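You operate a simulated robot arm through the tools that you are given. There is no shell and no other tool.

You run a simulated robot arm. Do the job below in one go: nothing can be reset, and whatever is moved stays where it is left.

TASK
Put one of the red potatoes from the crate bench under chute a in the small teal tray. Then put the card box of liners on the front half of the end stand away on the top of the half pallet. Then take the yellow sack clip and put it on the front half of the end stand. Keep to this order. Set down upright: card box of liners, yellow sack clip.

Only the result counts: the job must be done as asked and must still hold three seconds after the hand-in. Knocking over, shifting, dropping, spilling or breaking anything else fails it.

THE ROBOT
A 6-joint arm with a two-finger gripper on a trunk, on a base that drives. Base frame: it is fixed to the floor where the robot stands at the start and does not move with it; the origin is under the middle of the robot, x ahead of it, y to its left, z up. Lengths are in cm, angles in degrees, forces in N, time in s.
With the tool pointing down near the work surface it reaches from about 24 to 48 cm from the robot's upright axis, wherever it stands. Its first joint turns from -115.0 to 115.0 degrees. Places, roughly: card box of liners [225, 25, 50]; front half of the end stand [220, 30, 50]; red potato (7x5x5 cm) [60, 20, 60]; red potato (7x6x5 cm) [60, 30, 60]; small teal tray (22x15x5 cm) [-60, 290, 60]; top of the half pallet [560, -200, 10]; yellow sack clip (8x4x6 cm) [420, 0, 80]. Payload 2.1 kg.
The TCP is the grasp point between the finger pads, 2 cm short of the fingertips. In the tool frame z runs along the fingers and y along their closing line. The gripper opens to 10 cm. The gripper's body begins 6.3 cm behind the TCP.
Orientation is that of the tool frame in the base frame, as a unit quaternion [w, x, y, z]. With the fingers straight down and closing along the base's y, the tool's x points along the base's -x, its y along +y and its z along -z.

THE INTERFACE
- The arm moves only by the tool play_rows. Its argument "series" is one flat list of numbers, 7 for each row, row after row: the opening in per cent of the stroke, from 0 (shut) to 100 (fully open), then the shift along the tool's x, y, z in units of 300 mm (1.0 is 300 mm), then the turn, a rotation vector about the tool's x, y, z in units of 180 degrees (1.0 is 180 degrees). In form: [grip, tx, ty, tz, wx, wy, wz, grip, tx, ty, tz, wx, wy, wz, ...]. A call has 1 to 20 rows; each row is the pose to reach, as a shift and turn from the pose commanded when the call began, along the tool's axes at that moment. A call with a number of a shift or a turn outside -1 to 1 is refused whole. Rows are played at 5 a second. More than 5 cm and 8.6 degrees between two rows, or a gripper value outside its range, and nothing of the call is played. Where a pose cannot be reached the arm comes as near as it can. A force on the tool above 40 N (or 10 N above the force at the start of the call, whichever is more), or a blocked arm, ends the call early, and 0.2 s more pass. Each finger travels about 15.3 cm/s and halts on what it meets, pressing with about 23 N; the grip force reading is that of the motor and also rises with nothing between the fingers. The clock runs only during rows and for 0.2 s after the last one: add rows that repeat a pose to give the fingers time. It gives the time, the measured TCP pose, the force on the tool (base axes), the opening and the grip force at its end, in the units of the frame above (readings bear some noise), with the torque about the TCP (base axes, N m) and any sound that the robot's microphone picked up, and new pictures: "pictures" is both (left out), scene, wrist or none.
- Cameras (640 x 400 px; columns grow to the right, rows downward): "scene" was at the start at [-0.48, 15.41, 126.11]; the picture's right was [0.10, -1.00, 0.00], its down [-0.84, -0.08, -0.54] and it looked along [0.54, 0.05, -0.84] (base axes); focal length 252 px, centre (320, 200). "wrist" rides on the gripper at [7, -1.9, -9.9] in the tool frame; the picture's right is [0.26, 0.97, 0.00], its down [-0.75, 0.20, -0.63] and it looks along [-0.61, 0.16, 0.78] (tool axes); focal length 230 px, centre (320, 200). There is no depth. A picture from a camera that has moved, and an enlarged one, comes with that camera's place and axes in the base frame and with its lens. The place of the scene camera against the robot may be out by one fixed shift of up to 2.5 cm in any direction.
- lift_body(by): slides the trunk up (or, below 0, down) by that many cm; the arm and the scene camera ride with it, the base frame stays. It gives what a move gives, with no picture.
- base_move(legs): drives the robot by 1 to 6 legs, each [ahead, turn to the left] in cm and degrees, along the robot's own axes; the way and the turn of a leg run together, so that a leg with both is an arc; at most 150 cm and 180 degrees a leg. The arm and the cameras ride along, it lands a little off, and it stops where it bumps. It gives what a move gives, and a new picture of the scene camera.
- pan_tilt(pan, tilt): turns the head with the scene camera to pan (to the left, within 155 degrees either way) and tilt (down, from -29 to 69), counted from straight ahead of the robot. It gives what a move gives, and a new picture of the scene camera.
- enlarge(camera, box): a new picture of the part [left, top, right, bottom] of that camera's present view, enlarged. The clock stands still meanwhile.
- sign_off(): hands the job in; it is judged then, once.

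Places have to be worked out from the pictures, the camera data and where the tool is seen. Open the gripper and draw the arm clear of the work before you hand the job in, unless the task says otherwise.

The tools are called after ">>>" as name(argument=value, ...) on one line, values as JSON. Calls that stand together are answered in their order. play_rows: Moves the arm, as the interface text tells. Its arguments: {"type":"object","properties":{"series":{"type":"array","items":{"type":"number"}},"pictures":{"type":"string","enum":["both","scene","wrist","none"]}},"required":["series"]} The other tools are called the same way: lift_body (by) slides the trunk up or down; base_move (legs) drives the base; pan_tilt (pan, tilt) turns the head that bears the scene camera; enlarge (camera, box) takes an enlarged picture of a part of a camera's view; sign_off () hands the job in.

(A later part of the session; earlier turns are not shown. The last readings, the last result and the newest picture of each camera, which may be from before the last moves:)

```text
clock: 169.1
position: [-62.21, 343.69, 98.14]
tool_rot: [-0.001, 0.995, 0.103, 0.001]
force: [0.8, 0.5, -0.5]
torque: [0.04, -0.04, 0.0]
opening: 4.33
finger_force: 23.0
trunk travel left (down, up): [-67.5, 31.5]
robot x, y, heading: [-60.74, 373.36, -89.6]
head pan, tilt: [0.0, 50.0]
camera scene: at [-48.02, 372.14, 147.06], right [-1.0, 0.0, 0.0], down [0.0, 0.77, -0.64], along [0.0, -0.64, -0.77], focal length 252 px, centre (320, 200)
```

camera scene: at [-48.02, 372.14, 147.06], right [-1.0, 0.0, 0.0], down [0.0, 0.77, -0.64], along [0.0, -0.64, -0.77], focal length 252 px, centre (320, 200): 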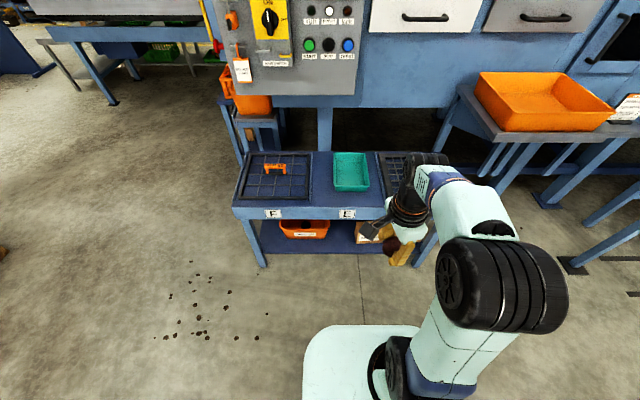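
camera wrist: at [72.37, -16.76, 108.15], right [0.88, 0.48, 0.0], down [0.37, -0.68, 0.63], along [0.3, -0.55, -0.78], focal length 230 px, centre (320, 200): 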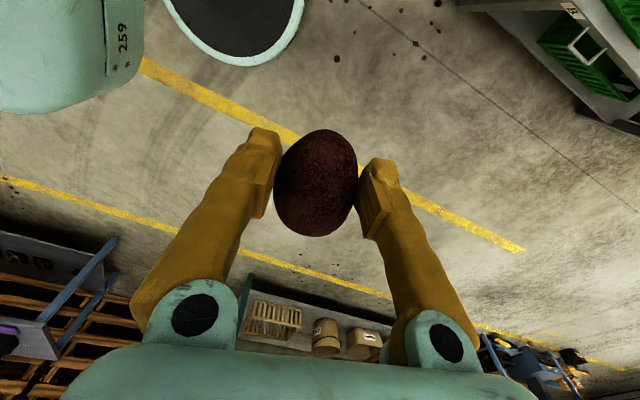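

The tray computes to centre (-63.6, 289), about 15 wide in x and 22 long in y; the table edge is near y=308. I drive ahead 36 cm to bring it in reach, stopping short of the table.

>>> base_move(legs=[[36, 0]])

>>> pan_tilt(pan=10, tilt=60)

>>> enlarge(camera="wrist", box=[0, 0, 640, 400])

```text
clock: 171.4
position: [-62.31, 308.54, 98.14]
tool_rot: [0.0, 0.995, 0.1, 0.001]
force: [-0.6, -0.8, -1.1]
torque: [0.02, -0.02, -0.01]
opening: 4.29
finger_force: 23.1
trunk travel left (down, up): [-67.5, 31.5]
robot x, y, heading: [-60.35, 337.92, -90.2]
head pan, tilt: [0.0, 50.0]
camera scene: at [-48.01, 336.9, 147.06], right [-1.0, 0.0, 0.0], down [0.0, 0.77, -0.64], along [0.0, -0.64, -0.77], focal length 252 px, centre (320, 200)
```

scene: 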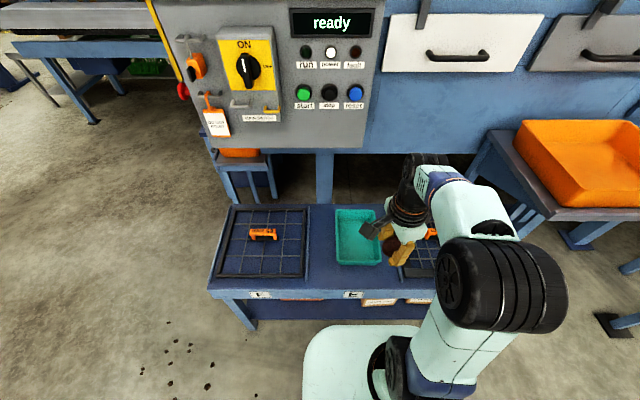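

```text
clock: 172.1
position: [-62.29, 308.56, 98.06]
tool_rot: [-0.001, 0.995, 0.1, 0.0]
force: [-0.2, 0.4, -1.7]
torque: [0.0, -0.01, 0.0]
opening: 4.29
finger_force: 23.1
trunk travel left (down, up): [-67.5, 31.5]
robot x, y, heading: [-60.65, 337.9, -89.8]
head pan, tilt: [10.0, 60.0]
camera scene: at [-46.86, 338.04, 145.81], right [-0.99, -0.17, 0.0], down [-0.15, 0.85, -0.5], along [0.09, -0.49, -0.87], focal length 252 px, centre (320, 200)
```

scene: 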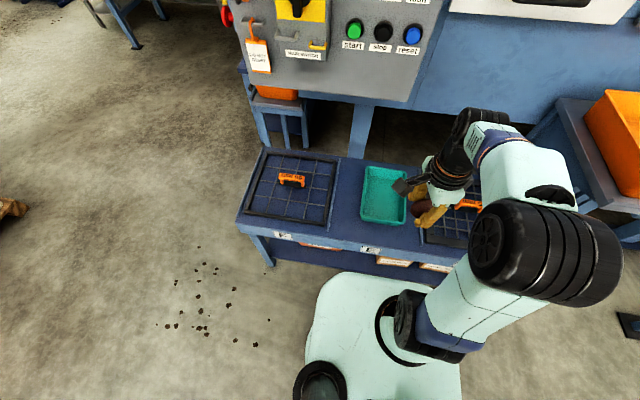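

```text
1.00 times, centred on (320, 200) of wrist (not enlarged: the box is as wide or as high as the picture)
camera zoom: at [-55.92, 311.85, 108.11], right [0.45, -0.9, 0.0], down [-0.7, -0.35, 0.63], along [-0.56, -0.28, -0.78], focal length 230 px, centre (320, 200)
```

zoom: 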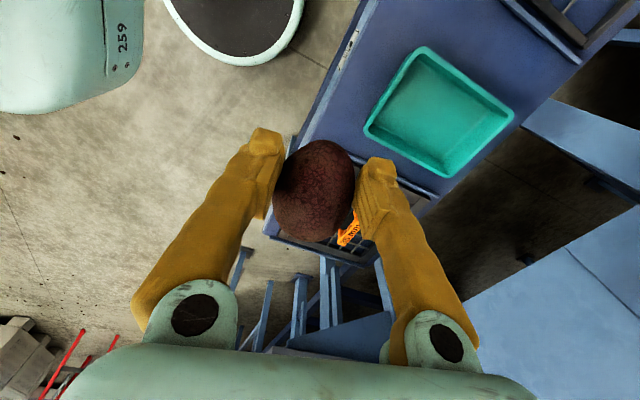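

The wrist view fixes the tray at about x -67..-52, y 276..297 (centre (-59.3, 287)), with the table edge at y≈306.6. I creep 5 cm nearer so the tray centre is comfortably within reach.

>>> base_move(legs=[[5, 0]])

>>> enlarge(camera="wrist", box=[0, 0, 640, 400])

```text
clock: 173.1
position: [-62.34, 303.84, 98.34]
tool_rot: [0.002, 0.995, 0.1, 0.0]
force: [0.3, 0.1, 0.0]
torque: [0.0, -0.01, 0.03]
opening: 4.27
finger_force: 23.0
trunk travel left (down, up): [-67.5, 31.5]
robot x, y, heading: [-60.43, 332.84, -90.2]
head pan, tilt: [10.0, 60.0]
camera scene: at [-46.86, 333.61, 145.81], right [-0.98, -0.17, 0.0], down [-0.15, 0.85, -0.5], along [0.09, -0.5, -0.86], focal length 252 px, centre (320, 200)
```

scene: 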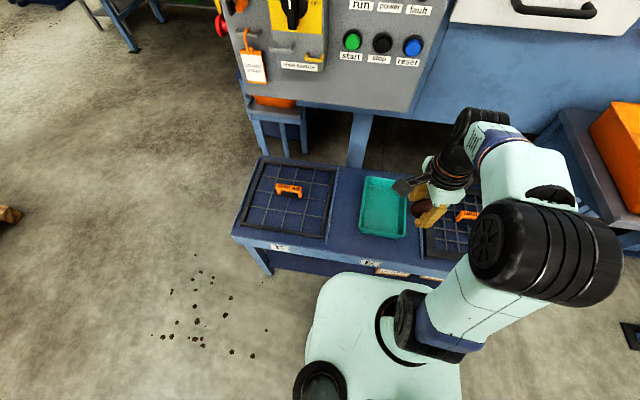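

```text
1.00 times, centred on (320, 200) of wrist (not enlarged: the box is as wide or as high as the picture)
camera zoom: at [-55.93, 307.28, 108.22], right [0.45, -0.9, 0.0], down [-0.7, -0.35, 0.63], along [-0.56, -0.28, -0.78], focal length 230 px, centre (320, 200)
```

zoom: 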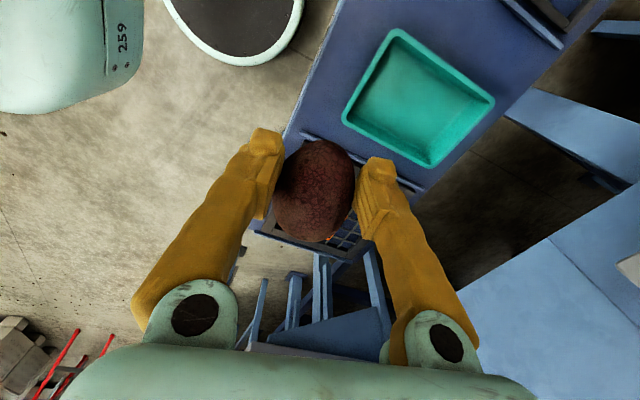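

I lower the trunk 10 cm and move the hand out over the tray at z≈80.

>>> lift_body(by=-10)

>>> play_rows(series=[0, 0, 0, 0.133, 0, 0, 0, 0, 0, 0, 0.267, 0, 0, 0, 0, 0, 0.13, 0.267, 0, 0, 0, 0, -0.002, 0.265, 0.267, 0, 0, 0, 0, -0.004, 0.4, 0.267, 0, 0, 0, 0, -0.005, 0.527, 0.267, 0, 0, 0, 0, -0.005, 0.527, 0.267, 0, 0, 0], pictures="both")

```text
clock: 174.4
position: [-62.36, 303.59, 88.16]
tool_rot: [-0.001, 0.995, 0.1, 0.0]
force: [-0.1, 0.0, -1.3]
torque: [-0.01, 0.01, -0.04]
opening: 4.32
finger_force: 23.1
trunk travel left (down, up): [-57.5, 41.5]
robot x, y, heading: [-60.5, 332.72, -90.1]
head pan, tilt: [10.0, 60.0]
```

```text
clock: 176.0
position: [-59.11, 288.09, 80.47]
tool_rot: [-0.002, 0.995, 0.099, 0.0]
force: [0.0, -0.6, -0.3]
torque: [0.01, 0.02, 0.0]
opening: 4.27
finger_force: 22.9
trunk travel left (down, up): [-57.5, 41.5]
robot x, y, heading: [-60.43, 332.9, -90.0]
head pan, tilt: [10.0, 60.0]
camera scene: at [-46.86, 333.17, 135.8], right [-0.99, -0.17, 0.0], down [-0.15, 0.85, -0.5], along [0.09, -0.49, -0.87], focal length 252 px, centre (320, 200)
camera wrist: at [-52.64, 291.45, 90.44], right [0.45, -0.9, 0.0], down [-0.7, -0.35, 0.63], along [-0.56, -0.28, -0.78], focal length 230 px, centre (320, 200)
```

scene: 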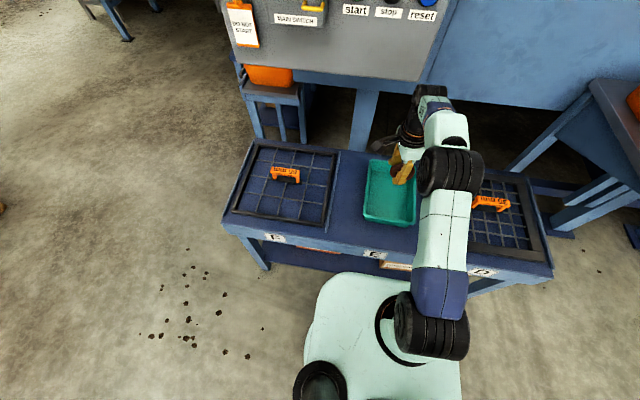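
wrist: 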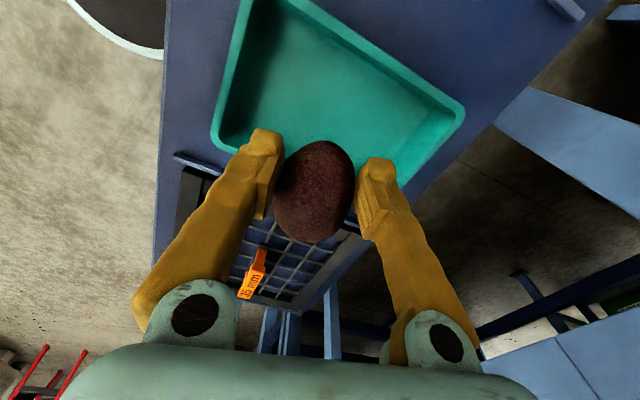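

The potato hangs over the tray centre. I descend to z≈70 with a small correction towards the centre (-60.2, 287.3).

>>> play_rows(series=[0, -0.02, 0.01, 0.12, 0, 0, 0, 0, -0.041, 0.019, 0.24, 0, 0, 0, 0, -0.041, 0.019, 0.35, 0, 0, 0, 0, -0.041, 0.019, 0.35, 0, 0, 0], pictures="both")

>>> enlarge(camera="scene", box=[320, 90, 480, 240])

```text
clock: 177.0
position: [-60.16, 287.42, 69.71]
tool_rot: [-0.001, 0.995, 0.1, 0.0]
force: [-0.3, -0.4, -0.9]
torque: [0.04, 0.0, 0.01]
opening: 4.28
finger_force: 23.2
trunk travel left (down, up): [-57.5, 41.5]
robot x, y, heading: [-60.42, 333.05, -90.0]
head pan, tilt: [10.0, 60.0]
camera scene: at [-46.86, 333.11, 135.8], right [-0.99, -0.17, 0.0], down [-0.15, 0.85, -0.5], along [0.09, -0.49, -0.87], focal length 252 px, centre (320, 200)
camera wrist: at [-53.74, 290.67, 79.72], right [0.45, -0.9, 0.0], down [-0.7, -0.35, 0.63], along [-0.56, -0.28, -0.78], focal length 230 px, centre (320, 200)
```

scene: 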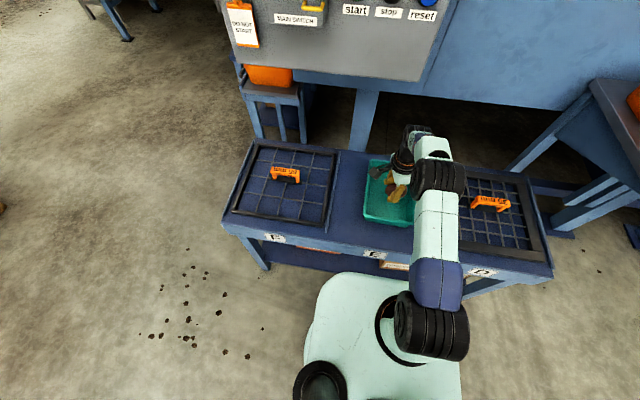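
wrist: 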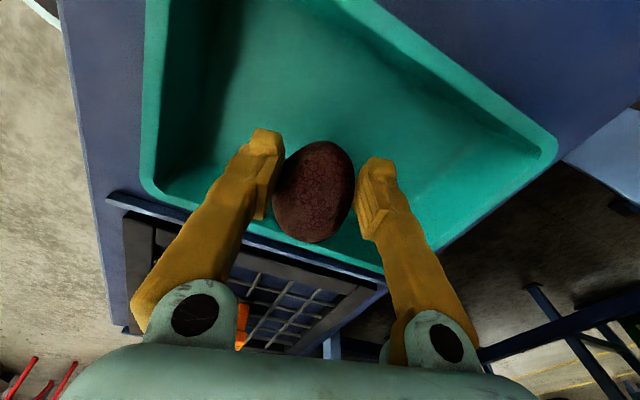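

```text
2.67 times, centred on (400, 165) of scene
camera zoom: at [-46.86, 333.11, 135.8], right [-0.99, -0.17, 0.0], down [-0.15, 0.85, -0.5], along [0.09, -0.49, -0.87], focal length 672 px, centre (107, 293)
```

zoom: 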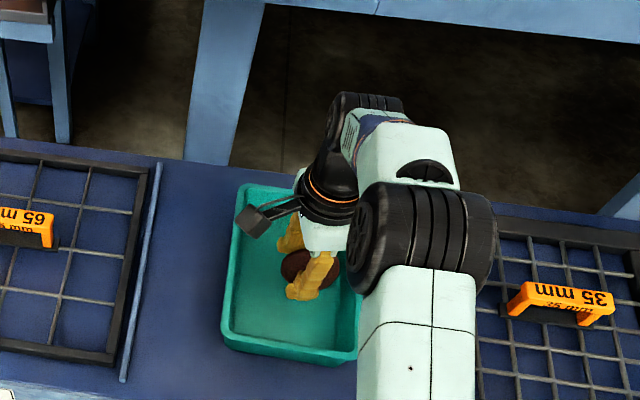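

The rim is at z≈67, so the tray floor should be near 62.5; I lower gently to z≈66.3 and check the force.

>>> play_rows(series=[0, 0, 0, 0.04, 0, 0, 0, 0, 0, 0, 0.08, 0, 0, 0, 0, 0, 0, 0.113, 0, 0, 0, 0, 0, 0, 0.113, 0, 0, 0], pictures="wrist")

```text
clock: 178.0
position: [-60.22, 287.27, 66.49]
tool_rot: [0.002, 0.995, 0.1, 0.0]
force: [0.3, -3.7, 19.0]
torque: [-0.02, 0.33, 0.08]
opening: 4.28
finger_force: 23.1
trunk travel left (down, up): [-57.5, 41.5]
robot x, y, heading: [-60.38, 332.9, -90.0]
head pan, tilt: [10.0, 60.0]
camera wrist: at [-53.8, 290.68, 76.45], right [0.45, -0.9, 0.0], down [-0.7, -0.34, 0.63], along [-0.56, -0.28, -0.78], focal length 230 px, centre (320, 200)
```

wrist: 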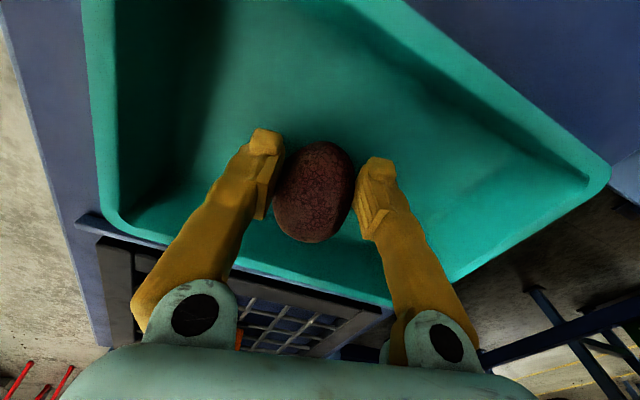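

Contact: +19 N upward, so the potato rests on the tray floor. I ease up a touch and open the fingers slowly.

>>> play_rows(series=[0, 0, 0, -0.005, 0, 0, 0, 44, 0, 0, -0.005, 0, 0, 0, 50, 0, 0, -0.005, 0, 0, 0, 56, 0, 0, -0.005, 0, 0, 0, 64, 0, 0, -0.005, 0, 0, 0, 70, 0, 0, -0.005, 0, 0, 0, 70, 0, 0, -0.005, 0, 0, 0], pictures="wrist")

```text
clock: 179.6
position: [-60.31, 287.17, 66.35]
tool_rot: [-0.001, 0.995, 0.101, 0.001]
force: [-0.5, 0.5, 0.7]
torque: [0.03, 0.02, 0.01]
opening: 7.0
finger_force: 0.1
trunk travel left (down, up): [-57.5, 41.5]
robot x, y, heading: [-60.62, 333.3, -90.2]
head pan, tilt: [10.0, 60.0]
camera wrist: at [-53.91, 290.63, 76.37], right [0.45, -0.9, 0.0], down [-0.7, -0.35, 0.63], along [-0.56, -0.28, -0.78], focal length 230 px, centre (320, 200)
```

wrist: 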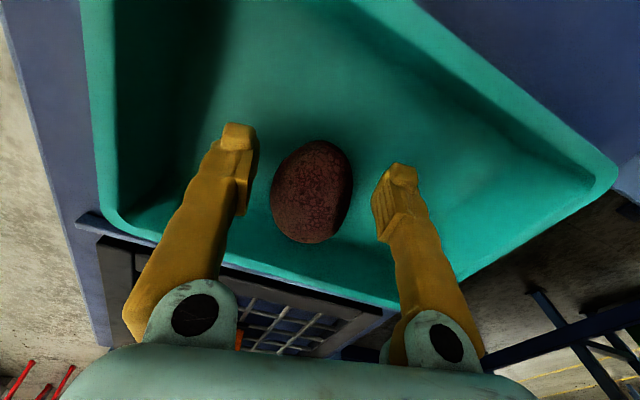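

The potato lies freely in the tray. I lift straight up and draw the hand back towards the robot.

>>> play_rows(series=[70, 0, 0, -0.1, 0, 0, 0, 70, 0, 0, -0.23, 0, 0, 0, 70, 0, 0, -0.36, 0, 0, 0, 70, 0, 0, -0.44, 0, 0, 0, 70, 0, -0.13, -0.44, 0, 0, 0, 70, 0, -0.26, -0.44, 0, 0, 0, 70, 0, -0.39, -0.44, 0, 0, 0, 70, 0, -0.5, -0.44, 0, 0, 0, 70, 0, -0.5, -0.44, 0, 0, 0], pictures="both")

```text
clock: 181.6
position: [-63.52, 301.87, 79.72]
tool_rot: [-0.001, 0.995, 0.101, 0.001]
force: [0.0, -0.5, 0.3]
torque: [0.02, -0.02, 0.0]
opening: 7.0
finger_force: 0.0
trunk travel left (down, up): [-57.5, 41.5]
robot x, y, heading: [-60.64, 332.89, -90.3]
head pan, tilt: [10.0, 60.0]
camera scene: at [-46.85, 333.06, 135.8], right [-0.99, -0.17, 0.0], down [-0.15, 0.85, -0.5], along [0.09, -0.49, -0.87], focal length 252 px, centre (320, 200)
camera wrist: at [-57.02, 305.25, 89.74], right [0.45, -0.9, 0.0], down [-0.7, -0.35, 0.63], along [-0.56, -0.28, -0.78], focal length 230 px, centre (320, 200)
```

scene: 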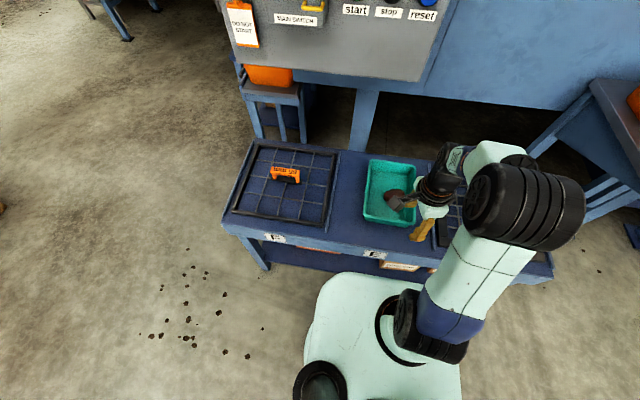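
wrist: 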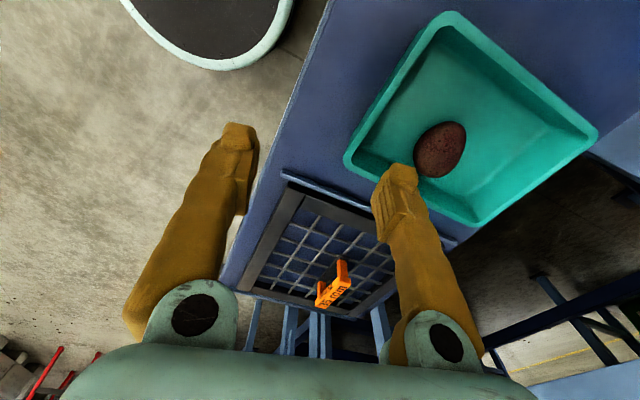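

The potato rests in the teal tray; step one is done. I raise the hand to travelling height and back away from the table, then drive the same way back.

>>> play_rows(series=[100, 0, 0, -0.15, 0, 0, 0, 100, 0, 0, -0.3, 0, 0, 0, 100, 0, 0, -0.3, 0, 0, 0], pictures="none")

>>> base_move(legs=[[-40, 0], [0, 90]])

```text
clock: 182.4
position: [-63.5, 301.99, 89.17]
tool_rot: [-0.001, 0.995, 0.1, 0.001]
force: [-0.2, 0.4, 0.3]
torque: [0.02, 0.04, -0.06]
opening: 10.01
finger_force: 0.0
trunk travel left (down, up): [-57.5, 41.5]
robot x, y, heading: [-60.56, 332.99, -90.0]
head pan, tilt: [10.0, 60.0]
```

```text
clock: 188.7
position: [-29.43, 369.75, 88.92]
tool_rot: [-0.001, 0.623, 0.782, 0.0]
force: [0.9, 0.2, 0.7]
torque: [-0.02, 0.02, -0.01]
opening: 9.98
finger_force: 0.2
trunk travel left (down, up): [-57.5, 41.5]
robot x, y, heading: [-60.34, 371.79, 1.4]
head pan, tilt: [10.0, 60.0]
camera scene: at [-61.63, 387.78, 135.8], right [0.19, -0.98, 0.0], down [-0.85, -0.17, -0.5], along [0.49, 0.1, -0.87], focal length 252 px, centre (320, 200)
```

scene: 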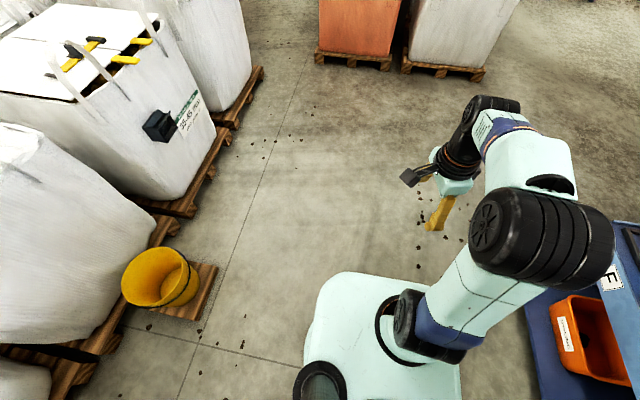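

I follow the earlier path back: ahead, diagonally towards (143, 211), then turn to face +x.

>>> base_move(legs=[[39, 0], [0, -46], [112, 0], [112, 0], [0, 44.6]])

>>> pan_tilt(pan=0, tilt=30)

```text
clock: 205.9
position: [169.06, 214.37, 88.9]
tool_rot: [-0.002, 0.643, 0.766, 0.001]
force: [-0.6, 0.2, -0.3]
torque: [0.0, 0.03, 0.0]
opening: 9.98
finger_force: 0.1
trunk travel left (down, up): [-57.5, 41.5]
robot x, y, heading: [138.17, 218.16, -1.8]
head pan, tilt: [10.0, 60.0]
camera scene: at [137.83, 233.78, 135.8], right [0.15, -0.99, 0.0], down [-0.86, -0.13, -0.5], along [0.49, 0.07, -0.87], focal length 252 px, centre (320, 200)
```

scene: 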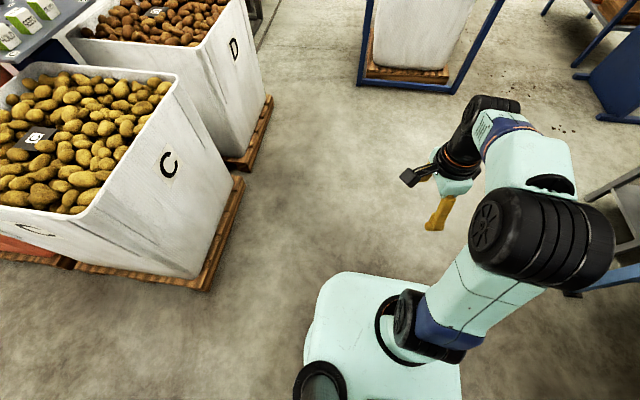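

```text
clock: 206.8
position: [169.15, 214.36, 88.99]
tool_rot: [-0.001, 0.643, 0.766, 0.0]
force: [0.3, 0.5, -0.3]
torque: [0.0, -0.01, -0.03]
opening: 9.98
finger_force: 0.0
trunk travel left (down, up): [-57.5, 41.5]
robot x, y, heading: [138.09, 218.09, -1.3]
head pan, tilt: [0.0, 30.0]
camera scene: at [140.29, 232.55, 140.0], right [-0.03, -1.0, 0.0], down [-0.5, 0.01, -0.87], along [0.87, -0.02, -0.5], focal length 252 px, centre (320, 200)
```

scene: 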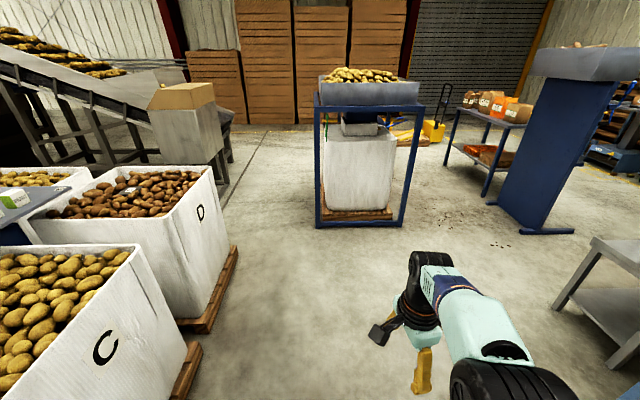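

I drive on to x≈280, then turn right and go down the corridor back to the aisle.

>>> base_move(legs=[[139, 0], [0, -88.6]])

>>> pan_tilt(pan=0, tilt=35)

```text
clock: 217.5
position: [273.52, 182.42, 89.0]
tool_rot: [-0.001, 0.996, 0.091, 0.0]
force: [0.2, 0.0, 0.0]
torque: [-0.02, -0.03, 0.0]
opening: 9.99
finger_force: 0.0
trunk travel left (down, up): [-57.5, 41.5]
robot x, y, heading: [276.84, 213.11, -91.1]
head pan, tilt: [0.0, 30.0]
camera scene: at [289.47, 210.76, 140.01], right [-1.0, 0.02, 0.0], down [0.01, 0.5, -0.87], along [-0.02, -0.87, -0.5], focal length 252 px, centre (320, 200)
```

scene: 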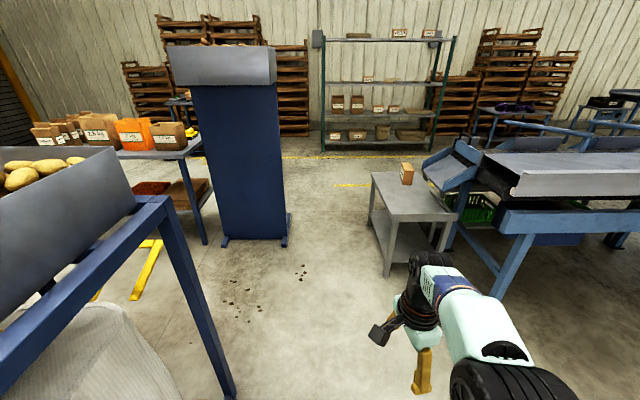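

```text
clock: 218.2
position: [273.52, 182.5, 88.97]
tool_rot: [-0.001, 0.996, 0.09, 0.0]
force: [-0.1, -0.3, 0.0]
torque: [-0.05, 0.02, 0.01]
opening: 9.99
finger_force: 0.0
trunk travel left (down, up): [-57.5, 41.5]
robot x, y, heading: [276.89, 213.8, -91.2]
head pan, tilt: [0.0, 35.0]
camera scene: at [289.48, 211.0, 139.24], right [-1.0, 0.02, 0.0], down [0.01, 0.57, -0.82], along [-0.02, -0.82, -0.57], focal length 252 px, centre (320, 200)
```

scene: 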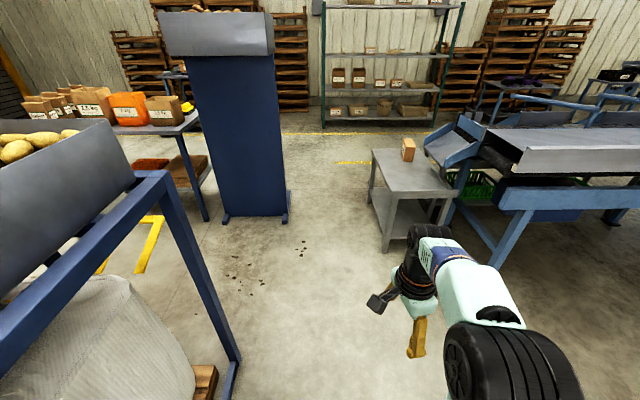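

The corridor is clear. I correct the heading slightly and drive down between the stand and the weighing station to the aisle.

>>> base_move(legs=[[0, 2.0], [118, 0], [116, 0]])

>>> pan_tilt(pan=-60, tilt=40)

>>> pan_tilt(pan=60, tilt=25)

```text
clock: 229.9
position: [273.29, -49.18, 89.0]
tool_rot: [-0.001, 0.995, 0.103, 0.001]
force: [0.0, -0.4, 0.1]
torque: [-0.01, 0.03, -0.03]
opening: 10.03
finger_force: 0.1
trunk travel left (down, up): [-57.5, 41.5]
robot x, y, heading: [275.66, -17.73, -89.8]
head pan, tilt: [0.0, 35.0]
camera scene: at [288.5, -20.18, 139.23], right [-1.0, 0.0, 0.0], down [0.0, 0.57, -0.82], along [0.0, -0.82, -0.57], focal length 252 px, centre (320, 200)
```

scene: 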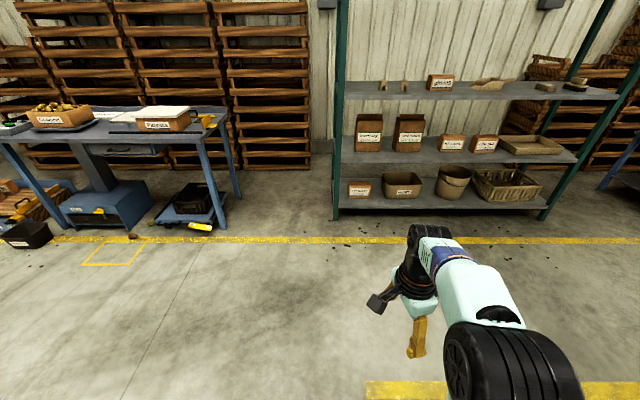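

```text
clock: 231.2
position: [273.29, -49.07, 89.04]
tool_rot: [-0.001, 0.995, 0.102, 0.001]
force: [0.7, 0.5, -0.5]
torque: [-0.01, 0.01, -0.02]
opening: 10.0
finger_force: 0.1
trunk travel left (down, up): [-57.5, 41.5]
robot x, y, heading: [276.2, -18.42, -89.6]
head pan, tilt: [-60.0, 40.0]
camera scene: at [281.13, -15.64, 138.48], right [-0.5, 0.86, 0.0], down [0.56, 0.32, -0.77], along [-0.66, -0.39, -0.64], focal length 252 px, centre (320, 200)
```

scene: 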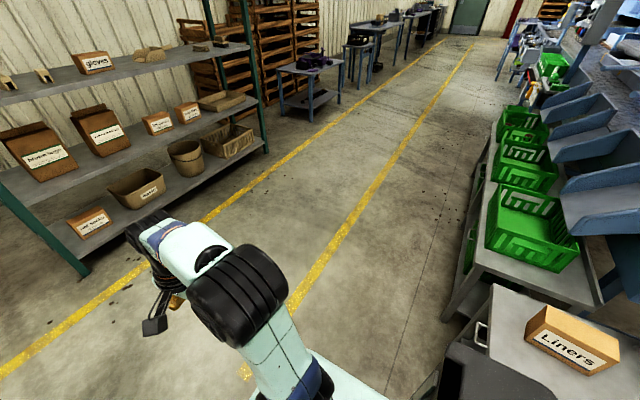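

```text
clock: 233.2
position: [273.31, -49.15, 88.86]
tool_rot: [-0.001, 0.995, 0.103, 0.001]
force: [1.0, -0.7, 0.3]
torque: [-0.02, 0.02, -0.05]
opening: 10.0
finger_force: 0.1
trunk travel left (down, up): [-57.5, 41.5]
robot x, y, heading: [275.38, -18.22, -90.0]
head pan, tilt: [60.0, 25.0]
camera scene: at [296.46, -15.93, 140.81], right [-0.5, -0.87, 0.0], down [-0.37, 0.21, -0.91], along [0.79, -0.45, -0.42], focal length 252 px, centre (320, 200)
```

scene: 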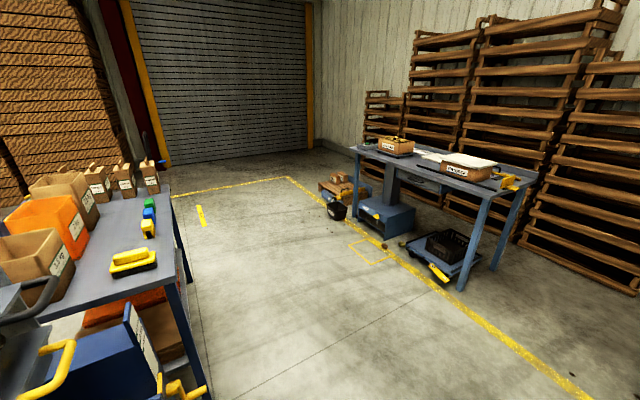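

I can see the station table with coloured clips on the left and, further off, a low pallet near the other bench. I zoom in on both.

>>> enlarge(camera="scene", box=[60, 150, 220, 300])

>>> enlarge(camera="scene", box=[290, 130, 450, 280])

```text
2.67 times, centred on (140, 225) of scene
camera zoom: at [296.46, -15.93, 140.81], right [-0.5, -0.87, 0.0], down [-0.37, 0.21, -0.91], along [0.79, -0.45, -0.42], focal length 672 px, centre (800, 133)
```

zoom: 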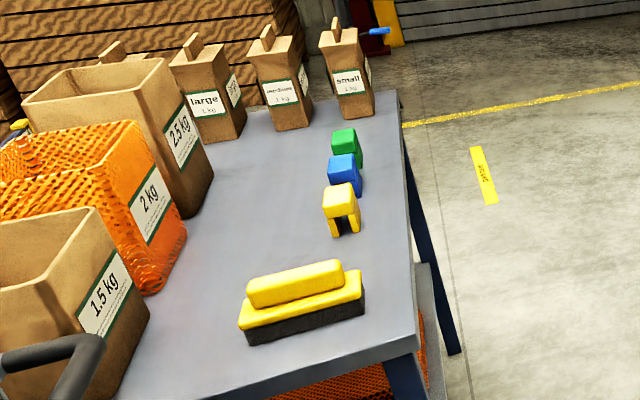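

```text
2.67 times, centred on (370, 205) of scene
camera zoom: at [296.46, -15.93, 140.81], right [-0.5, -0.87, 0.0], down [-0.37, 0.21, -0.91], along [0.79, -0.45, -0.42], focal length 672 px, centre (187, 187)
```

zoom: 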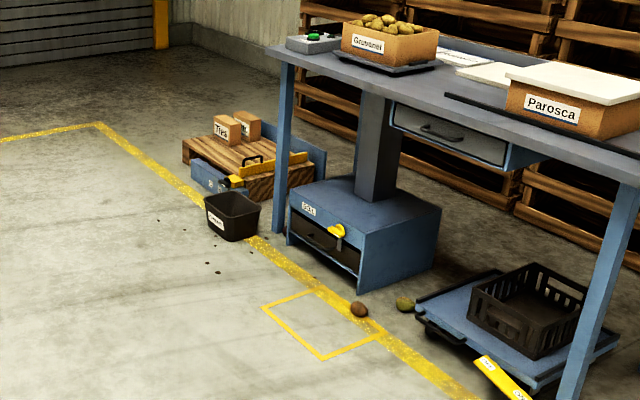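

The clip stands on the weighing-station table near (423, 4), and the half pallet with "Ties" boxes is near (552, -195). Now the liners box: I pan to it and zoom in.

>>> pan_tilt(pan=-90, tilt=50)

>>> enlarge(camera="scene", box=[300, 150, 540, 350])

```text
clock: 235.6
position: [273.28, -49.24, 88.95]
tool_rot: [-0.001, 0.995, 0.102, 0.001]
force: [-0.1, 0.4, -0.3]
torque: [0.02, -0.02, 0.03]
opening: 10.01
finger_force: 0.1
trunk travel left (down, up): [-57.5, 41.5]
robot x, y, heading: [276.17, -17.68, -90.0]
head pan, tilt: [-90.0, 50.0]
camera scene: at [280.77, -11.38, 137.06], right [0.0, 1.0, 0.0], down [0.77, 0.0, -0.64], along [-0.64, 0.0, -0.77], focal length 252 px, centre (320, 200)
```

scene: 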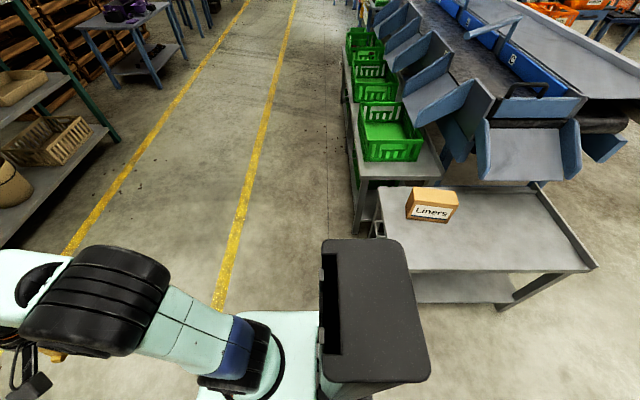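

```text
2.00 times, centred on (420, 250) of scene
camera zoom: at [280.77, -11.38, 137.06], right [0.0, 1.0, 0.0], down [0.77, 0.0, -0.64], along [-0.64, 0.0, -0.77], focal length 504 px, centre (120, 100)
```

zoom: 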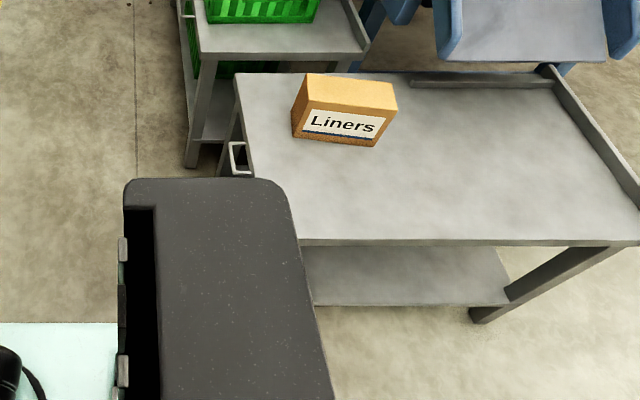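

The box is about 17 x 7.7 x 11 cm, standing near (217, 33) with its long side nearly along y. I turn to heading 180, drive to x≈219 and then face the stand.

>>> base_move(legs=[[0, -90], [56, 0], [0, -90]])

>>> pan_tilt(pan=0, tilt=55)

>>> enlarge(camera="wrist", box=[0, 0, 640, 400])

```text
clock: 246.5
position: [221.91, 14.12, 89.0]
tool_rot: [-0.001, -0.093, 0.996, -0.002]
force: [0.8, 0.7, 0.4]
torque: [0.01, 0.03, 0.0]
opening: 10.02
finger_force: 0.0
trunk travel left (down, up): [-57.5, 41.5]
robot x, y, heading: [218.49, -16.69, 89.1]
head pan, tilt: [-90.0, 50.0]
camera scene: at [210.84, -22.06, 137.06], right [-0.02, -1.0, 0.0], down [-0.77, 0.01, -0.64], along [0.64, -0.01, -0.77], focal length 252 px, centre (320, 200)
```

scene: 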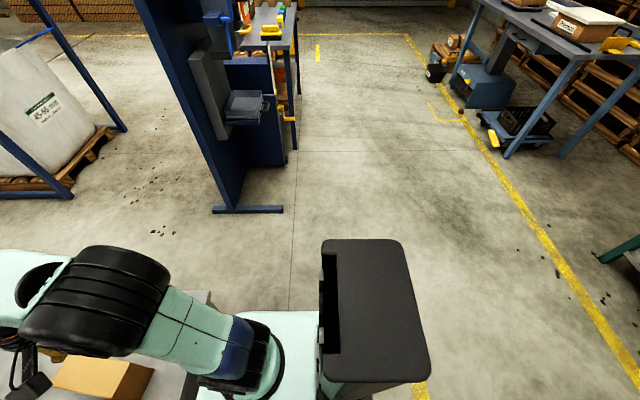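

```text
clock: 248.2
position: [221.78, 14.01, 88.99]
tool_rot: [-0.001, -0.094, 0.996, -0.001]
force: [0.2, -0.1, 1.2]
torque: [0.0, 0.0, 0.0]
opening: 9.98
finger_force: 0.0
trunk travel left (down, up): [-57.5, 41.5]
robot x, y, heading: [218.3, -17.09, 89.1]
head pan, tilt: [0.0, 55.0]
camera scene: at [203.26, -14.73, 136.41], right [1.0, -0.02, 0.0], down [-0.01, -0.82, -0.57], along [0.01, 0.57, -0.82], focal length 252 px, centre (320, 200)
```

scene: 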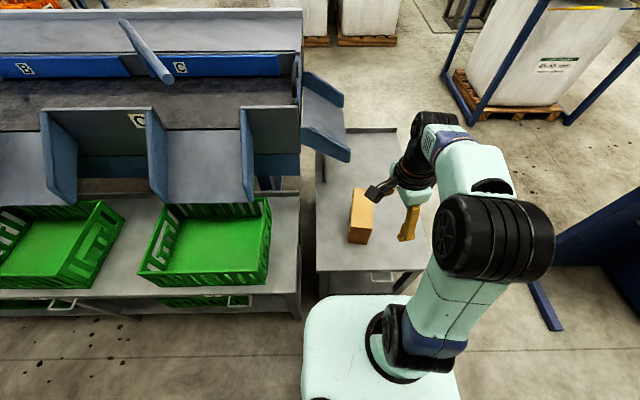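

```text
1.00 times, centred on (320, 200) of wrist (not enlarged: the box is as wide or as high as the picture)
camera zoom: at [215.33, 11.09, 98.97], right [-0.43, 0.9, 0.0], down [0.7, 0.34, 0.63], along [0.57, 0.27, -0.78], focal length 230 px, centre (320, 200)
```

zoom: 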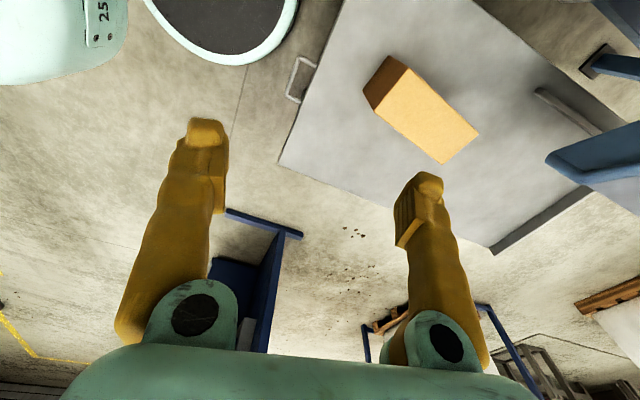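

The wrist view puts the box top's centre at about (220.3, 33.8), long axis 81°, about 7.6 wide, and the stand edge at y≈14. I creep 6 cm closer.

>>> base_move(legs=[[6, 0]])

```text
clock: 249.2
position: [221.92, 19.89, 89.02]
tool_rot: [0.0, -0.093, 0.996, -0.002]
force: [-0.4, 0.1, 0.4]
torque: [-0.02, 0.03, 0.01]
opening: 10.0
finger_force: 0.1
trunk travel left (down, up): [-57.5, 41.5]
robot x, y, heading: [218.73, -11.09, 89.1]
head pan, tilt: [0.0, 55.0]
camera scene: at [203.34, -8.81, 136.41], right [1.0, -0.01, 0.0], down [-0.01, -0.82, -0.57], along [0.01, 0.57, -0.82], focal length 252 px, centre (320, 200)
```

scene: 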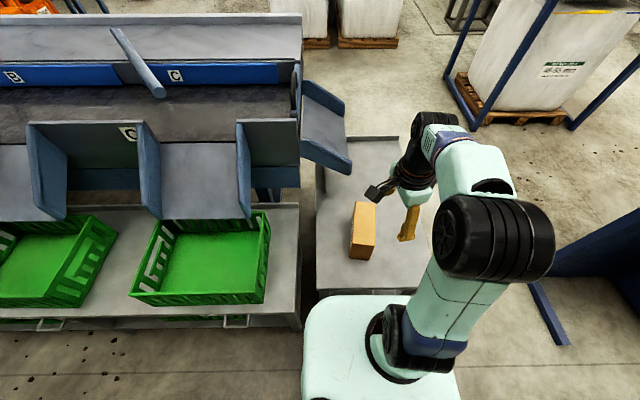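

Robot at y≈-11. I lower the hand, turn it about 70° so the fingers close across the box's narrow side, and move out above it at z≈75.

>>> play_rows(series=[100, 0, 0, 0.117, 0, 0, -0.0433, 100, 0, 0, 0.233, 0, 0, -0.0867, 100, 0, 0, 0.35, 0, 0, -0.13, 100, 0, 0, 0.467, 0, 0, -0.1733, 100, -0.007, 0.092, 0.467, 0, 0, -0.2167, 100, -0.014, 0.185, 0.467, 0, 0, -0.26, 100, -0.02, 0.277, 0.467, 0, 0, -0.3033, 100, -0.027, 0.37, 0.467, 0, 0, -0.3467, 100, -0.034, 0.462, 0.467, 0, 0, -0.39, 100, -0.034, 0.462, 0.467, 0, 0, -0.39], pictures="both")

```text
clock: 251.3
position: [220.52, 33.51, 74.9]
tool_rot: [-0.001, -0.65, 0.76, -0.001]
force: [0.0, 0.2, 0.0]
torque: [-0.01, -0.01, -0.03]
opening: 10.01
finger_force: 0.2
trunk travel left (down, up): [-57.5, 41.5]
robot x, y, heading: [219.14, -10.98, 88.8]
head pan, tilt: [0.0, 55.0]
camera scene: at [203.34, -8.94, 136.41], right [1.0, -0.01, 0.0], down [-0.01, -0.82, -0.57], along [0.01, 0.57, -0.82], focal length 252 px, centre (320, 200)
camera wrist: at [221.23, 26.47, 84.87], right [-0.99, -0.1, 0.0], down [-0.08, 0.77, 0.63], along [-0.07, 0.62, -0.78], focal length 230 px, centre (320, 200)
```

scene: 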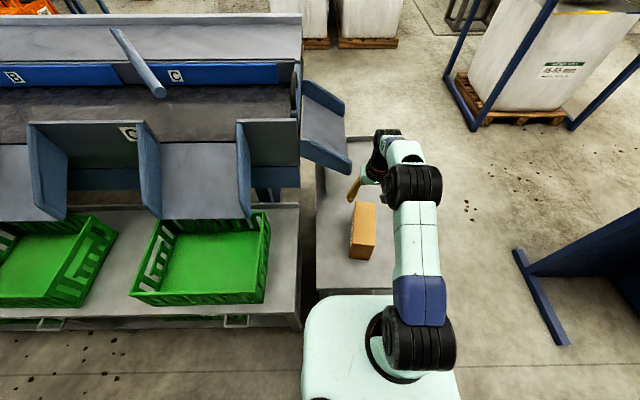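
wrist: 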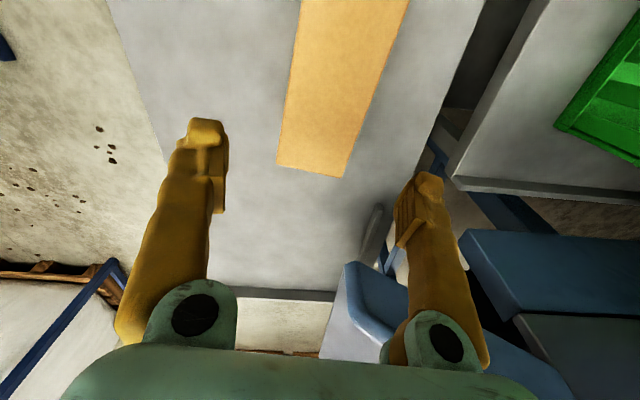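

The hand hovers above the box. I zoom into the wrist view to measure the box's edges and top height precisely.

>>> enlarge(camera="wrist", box=[220, 0, 460, 200])

>>> enlarge(camera="scene", box=[300, 120, 460, 300])

```text
2.00 times, centred on (340, 100) of wrist
camera zoom: at [221.23, 26.47, 84.87], right [-0.99, -0.1, 0.0], down [-0.08, 0.77, 0.63], along [-0.07, 0.62, -0.78], focal length 460 px, centre (280, 400)
```

zoom: 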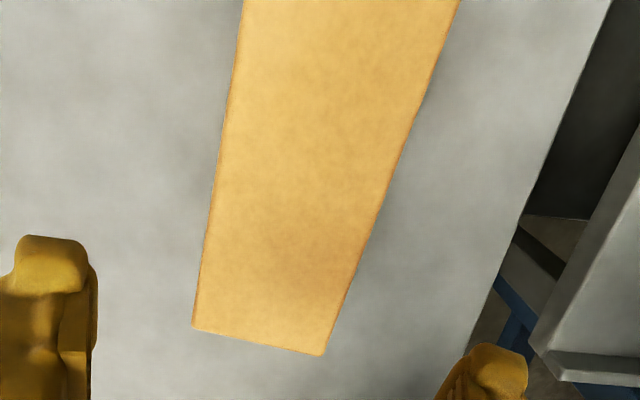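

```text
2.22 times, centred on (380, 210) of scene
camera zoom: at [203.34, -8.94, 136.41], right [1.0, -0.01, 0.0], down [-0.01, -0.82, -0.57], along [0.01, 0.57, -0.82], focal length 560 px, centre (187, 178)
```

zoom: 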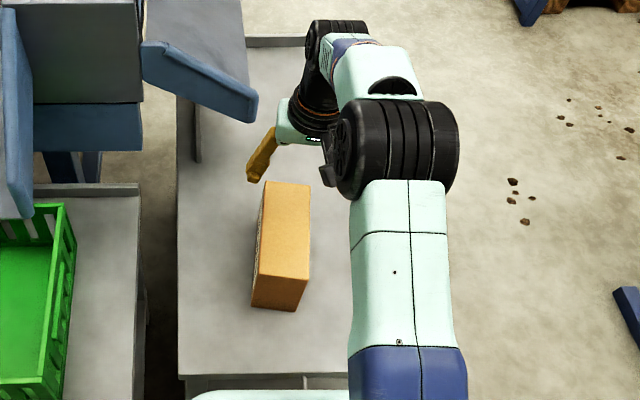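

The box's centre line passes x≈219.8 at this y and its centre is near (219.7, 32.8), top about z≈61.5. I lower the trunk 8 cm and shift the hand slightly to match.

>>> lift_body(by=-8)

>>> play_rows(series=[100, 0.027, 0.023, 0, 0, 0, 0, 100, 0.027, 0.023, 0, 0, 0, 0], pictures="both")

```text
clock: 252.5
position: [220.5, 33.4, 66.95]
tool_rot: [0.0, -0.649, 0.761, -0.001]
force: [0.1, 0.7, 0.0]
torque: [0.0, -0.04, -0.01]
opening: 10.02
finger_force: 0.0
trunk travel left (down, up): [-49.5, 49.5]
robot x, y, heading: [218.81, -11.21, 89.5]
head pan, tilt: [0.0, 55.0]
```

```text
clock: 253.1
position: [219.62, 32.77, 66.76]
tool_rot: [-0.002, -0.649, 0.761, -0.001]
force: [0.4, -0.3, 0.6]
torque: [0.01, -0.04, 0.0]
opening: 9.99
finger_force: 0.1
trunk travel left (down, up): [-49.5, 49.5]
robot x, y, heading: [218.63, -11.02, 89.2]
head pan, tilt: [0.0, 55.0]
camera scene: at [203.34, -8.88, 128.41], right [1.0, -0.01, 0.0], down [-0.01, -0.82, -0.57], along [0.01, 0.57, -0.82], focal length 252 px, centre (320, 200)
camera wrist: at [220.37, 25.72, 76.81], right [-0.99, -0.1, 0.0], down [-0.08, 0.77, 0.63], along [-0.07, 0.62, -0.78], focal length 230 px, centre (320, 200)
```

scene: 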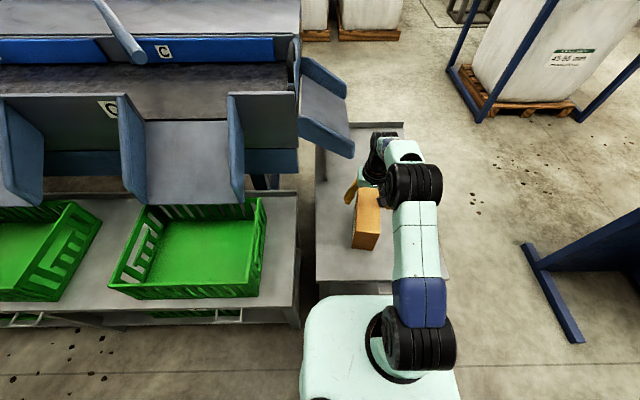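
wrist: 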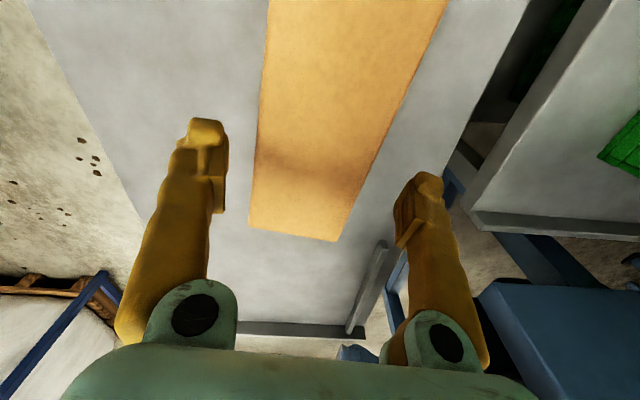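

The box sits centred between the fingers; multi-view gives its top at about z≈63.5 and width ≈7.3 cm. I descend 7 cm with a slight shift to its middle, ready to stop on contact.

>>> play_rows(series=[100, 0.026, -0.004, 0.06, 0, 0, 0, 100, 0.026, -0.004, 0.12, 0, 0, 0, 100, 0.026, -0.004, 0.18, 0, 0, 0, 100, 0.026, -0.004, 0.233, 0, 0, 0, 100, 0.026, -0.004, 0.233, 0, 0, 0], pictures="both")

>>> enlarge(camera="scene", box=[310, 120, 450, 280])

```text
clock: 254.3
position: [219.7, 32.12, 60.01]
tool_rot: [-0.002, -0.649, 0.761, -0.001]
force: [-0.7, -1.0, 0.8]
torque: [-0.02, -0.01, -0.02]
opening: 9.99
finger_force: 0.0
trunk travel left (down, up): [-49.5, 49.5]
robot x, y, heading: [218.79, -10.85, 89.2]
head pan, tilt: [0.0, 55.0]
camera scene: at [203.33, -8.9, 128.41], right [1.0, -0.01, 0.0], down [-0.01, -0.82, -0.57], along [0.01, 0.57, -0.82], focal length 252 px, centre (320, 200)
camera wrist: at [220.49, 25.02, 69.91], right [-0.99, -0.1, 0.0], down [-0.08, 0.77, 0.63], along [-0.07, 0.62, -0.78], focal length 230 px, centre (320, 200)
```

scene: 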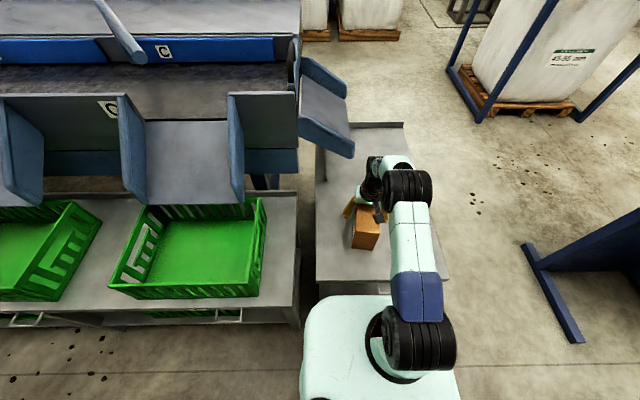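
wrist: 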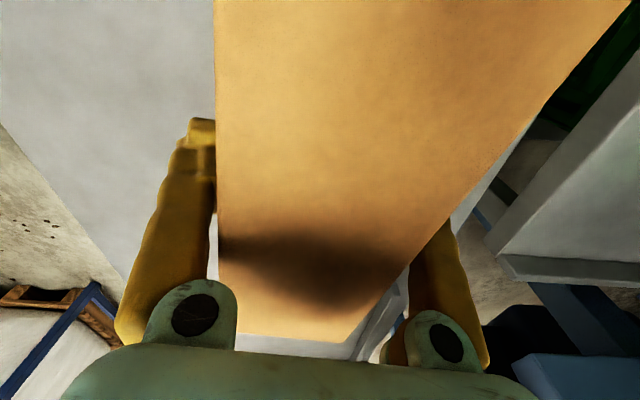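

```text
2.50 times, centred on (380, 200) of scene
camera zoom: at [203.33, -8.9, 128.41], right [1.0, -0.01, 0.0], down [-0.01, -0.82, -0.57], along [0.01, 0.57, -0.82], focal length 630 px, centre (170, 200)
```

zoom: 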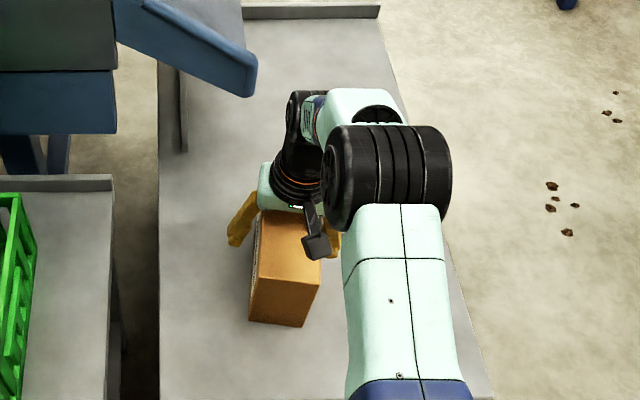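

The fingers straddle the box evenly (box top ≈64.6, width ≈7.6). I close the gripper on it.

>>> play_rows(series=[85, 0, 0, 0, 0, 0, 0, 75, 0, 0, 0, 0, 0, 0, 60, 0, 0, 0, 0, 0, 0, 30, 0, 0, 0, 0, 0, 0, 0, 0, 0, 0, 0, 0, 0, 0, 0, 0, 0, 0, 0, 0], pictures="wrist")

```text
clock: 255.7
position: [219.78, 32.06, 59.94]
tool_rot: [-0.001, -0.648, 0.761, 0.0]
force: [1.1, -0.3, 1.3]
torque: [0.0, 0.03, 0.01]
opening: 7.58
finger_force: 22.2
trunk travel left (down, up): [-49.5, 49.5]
robot x, y, heading: [218.85, -11.14, 89.2]
head pan, tilt: [0.0, 55.0]
camera wrist: at [220.51, 25.03, 69.93], right [-0.99, -0.1, 0.0], down [-0.08, 0.77, 0.63], along [-0.07, 0.62, -0.78], focal length 230 px, centre (320, 200)
```

wrist: 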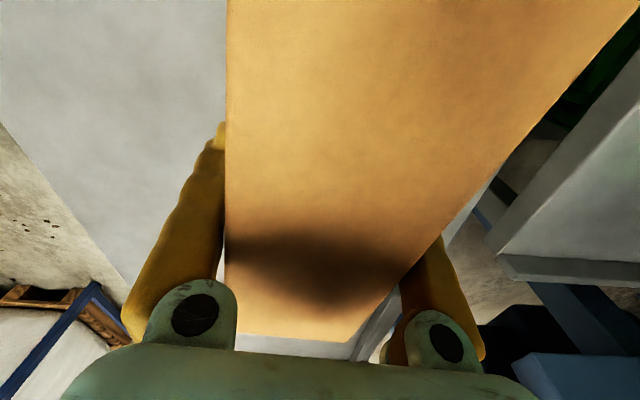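

Gripped: 7.58 cm at 22 N. I lift it gently 3 cm and read weight and torque.

>>> play_rows(series=[0, 0, 0, -0.03, 0, 0, 0, 0, 0, 0, -0.06, 0, 0, 0, 0, 0, 0, -0.1, 0, 0, 0, 0, 0, 0, -0.1, 0, 0, 0], pictures="both")

```text
clock: 256.7
position: [219.66, 32.14, 62.92]
tool_rot: [-0.002, -0.65, 0.76, -0.002]
force: [0.2, 0.2, -2.8]
torque: [0.06, 0.01, -0.01]
opening: 7.6
finger_force: 23.0
trunk travel left (down, up): [-49.5, 49.5]
robot x, y, heading: [218.88, -11.16, 89.2]
head pan, tilt: [0.0, 55.0]
camera scene: at [203.33, -8.84, 128.41], right [1.0, -0.01, 0.0], down [-0.01, -0.82, -0.57], along [0.01, 0.57, -0.82], focal length 252 px, centre (320, 200)
camera wrist: at [220.44, 25.1, 72.86], right [-0.99, -0.1, 0.0], down [-0.08, 0.77, 0.63], along [-0.07, 0.62, -0.78], focal length 230 px, centre (320, 200)
```

scene: 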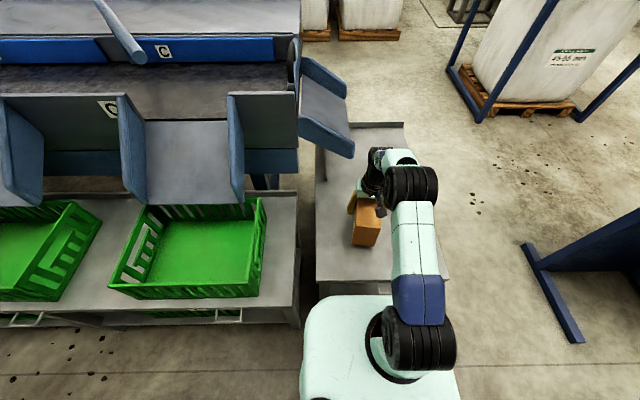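
wrist: 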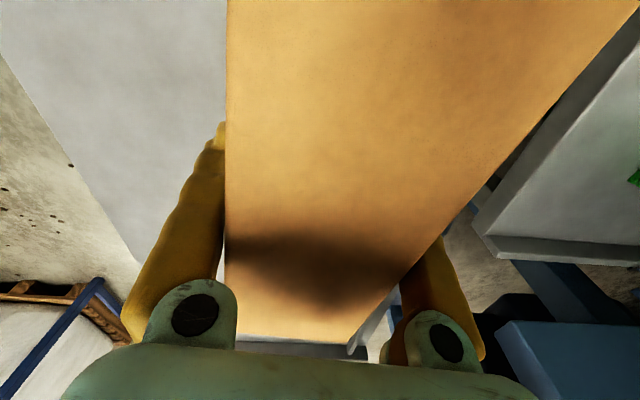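

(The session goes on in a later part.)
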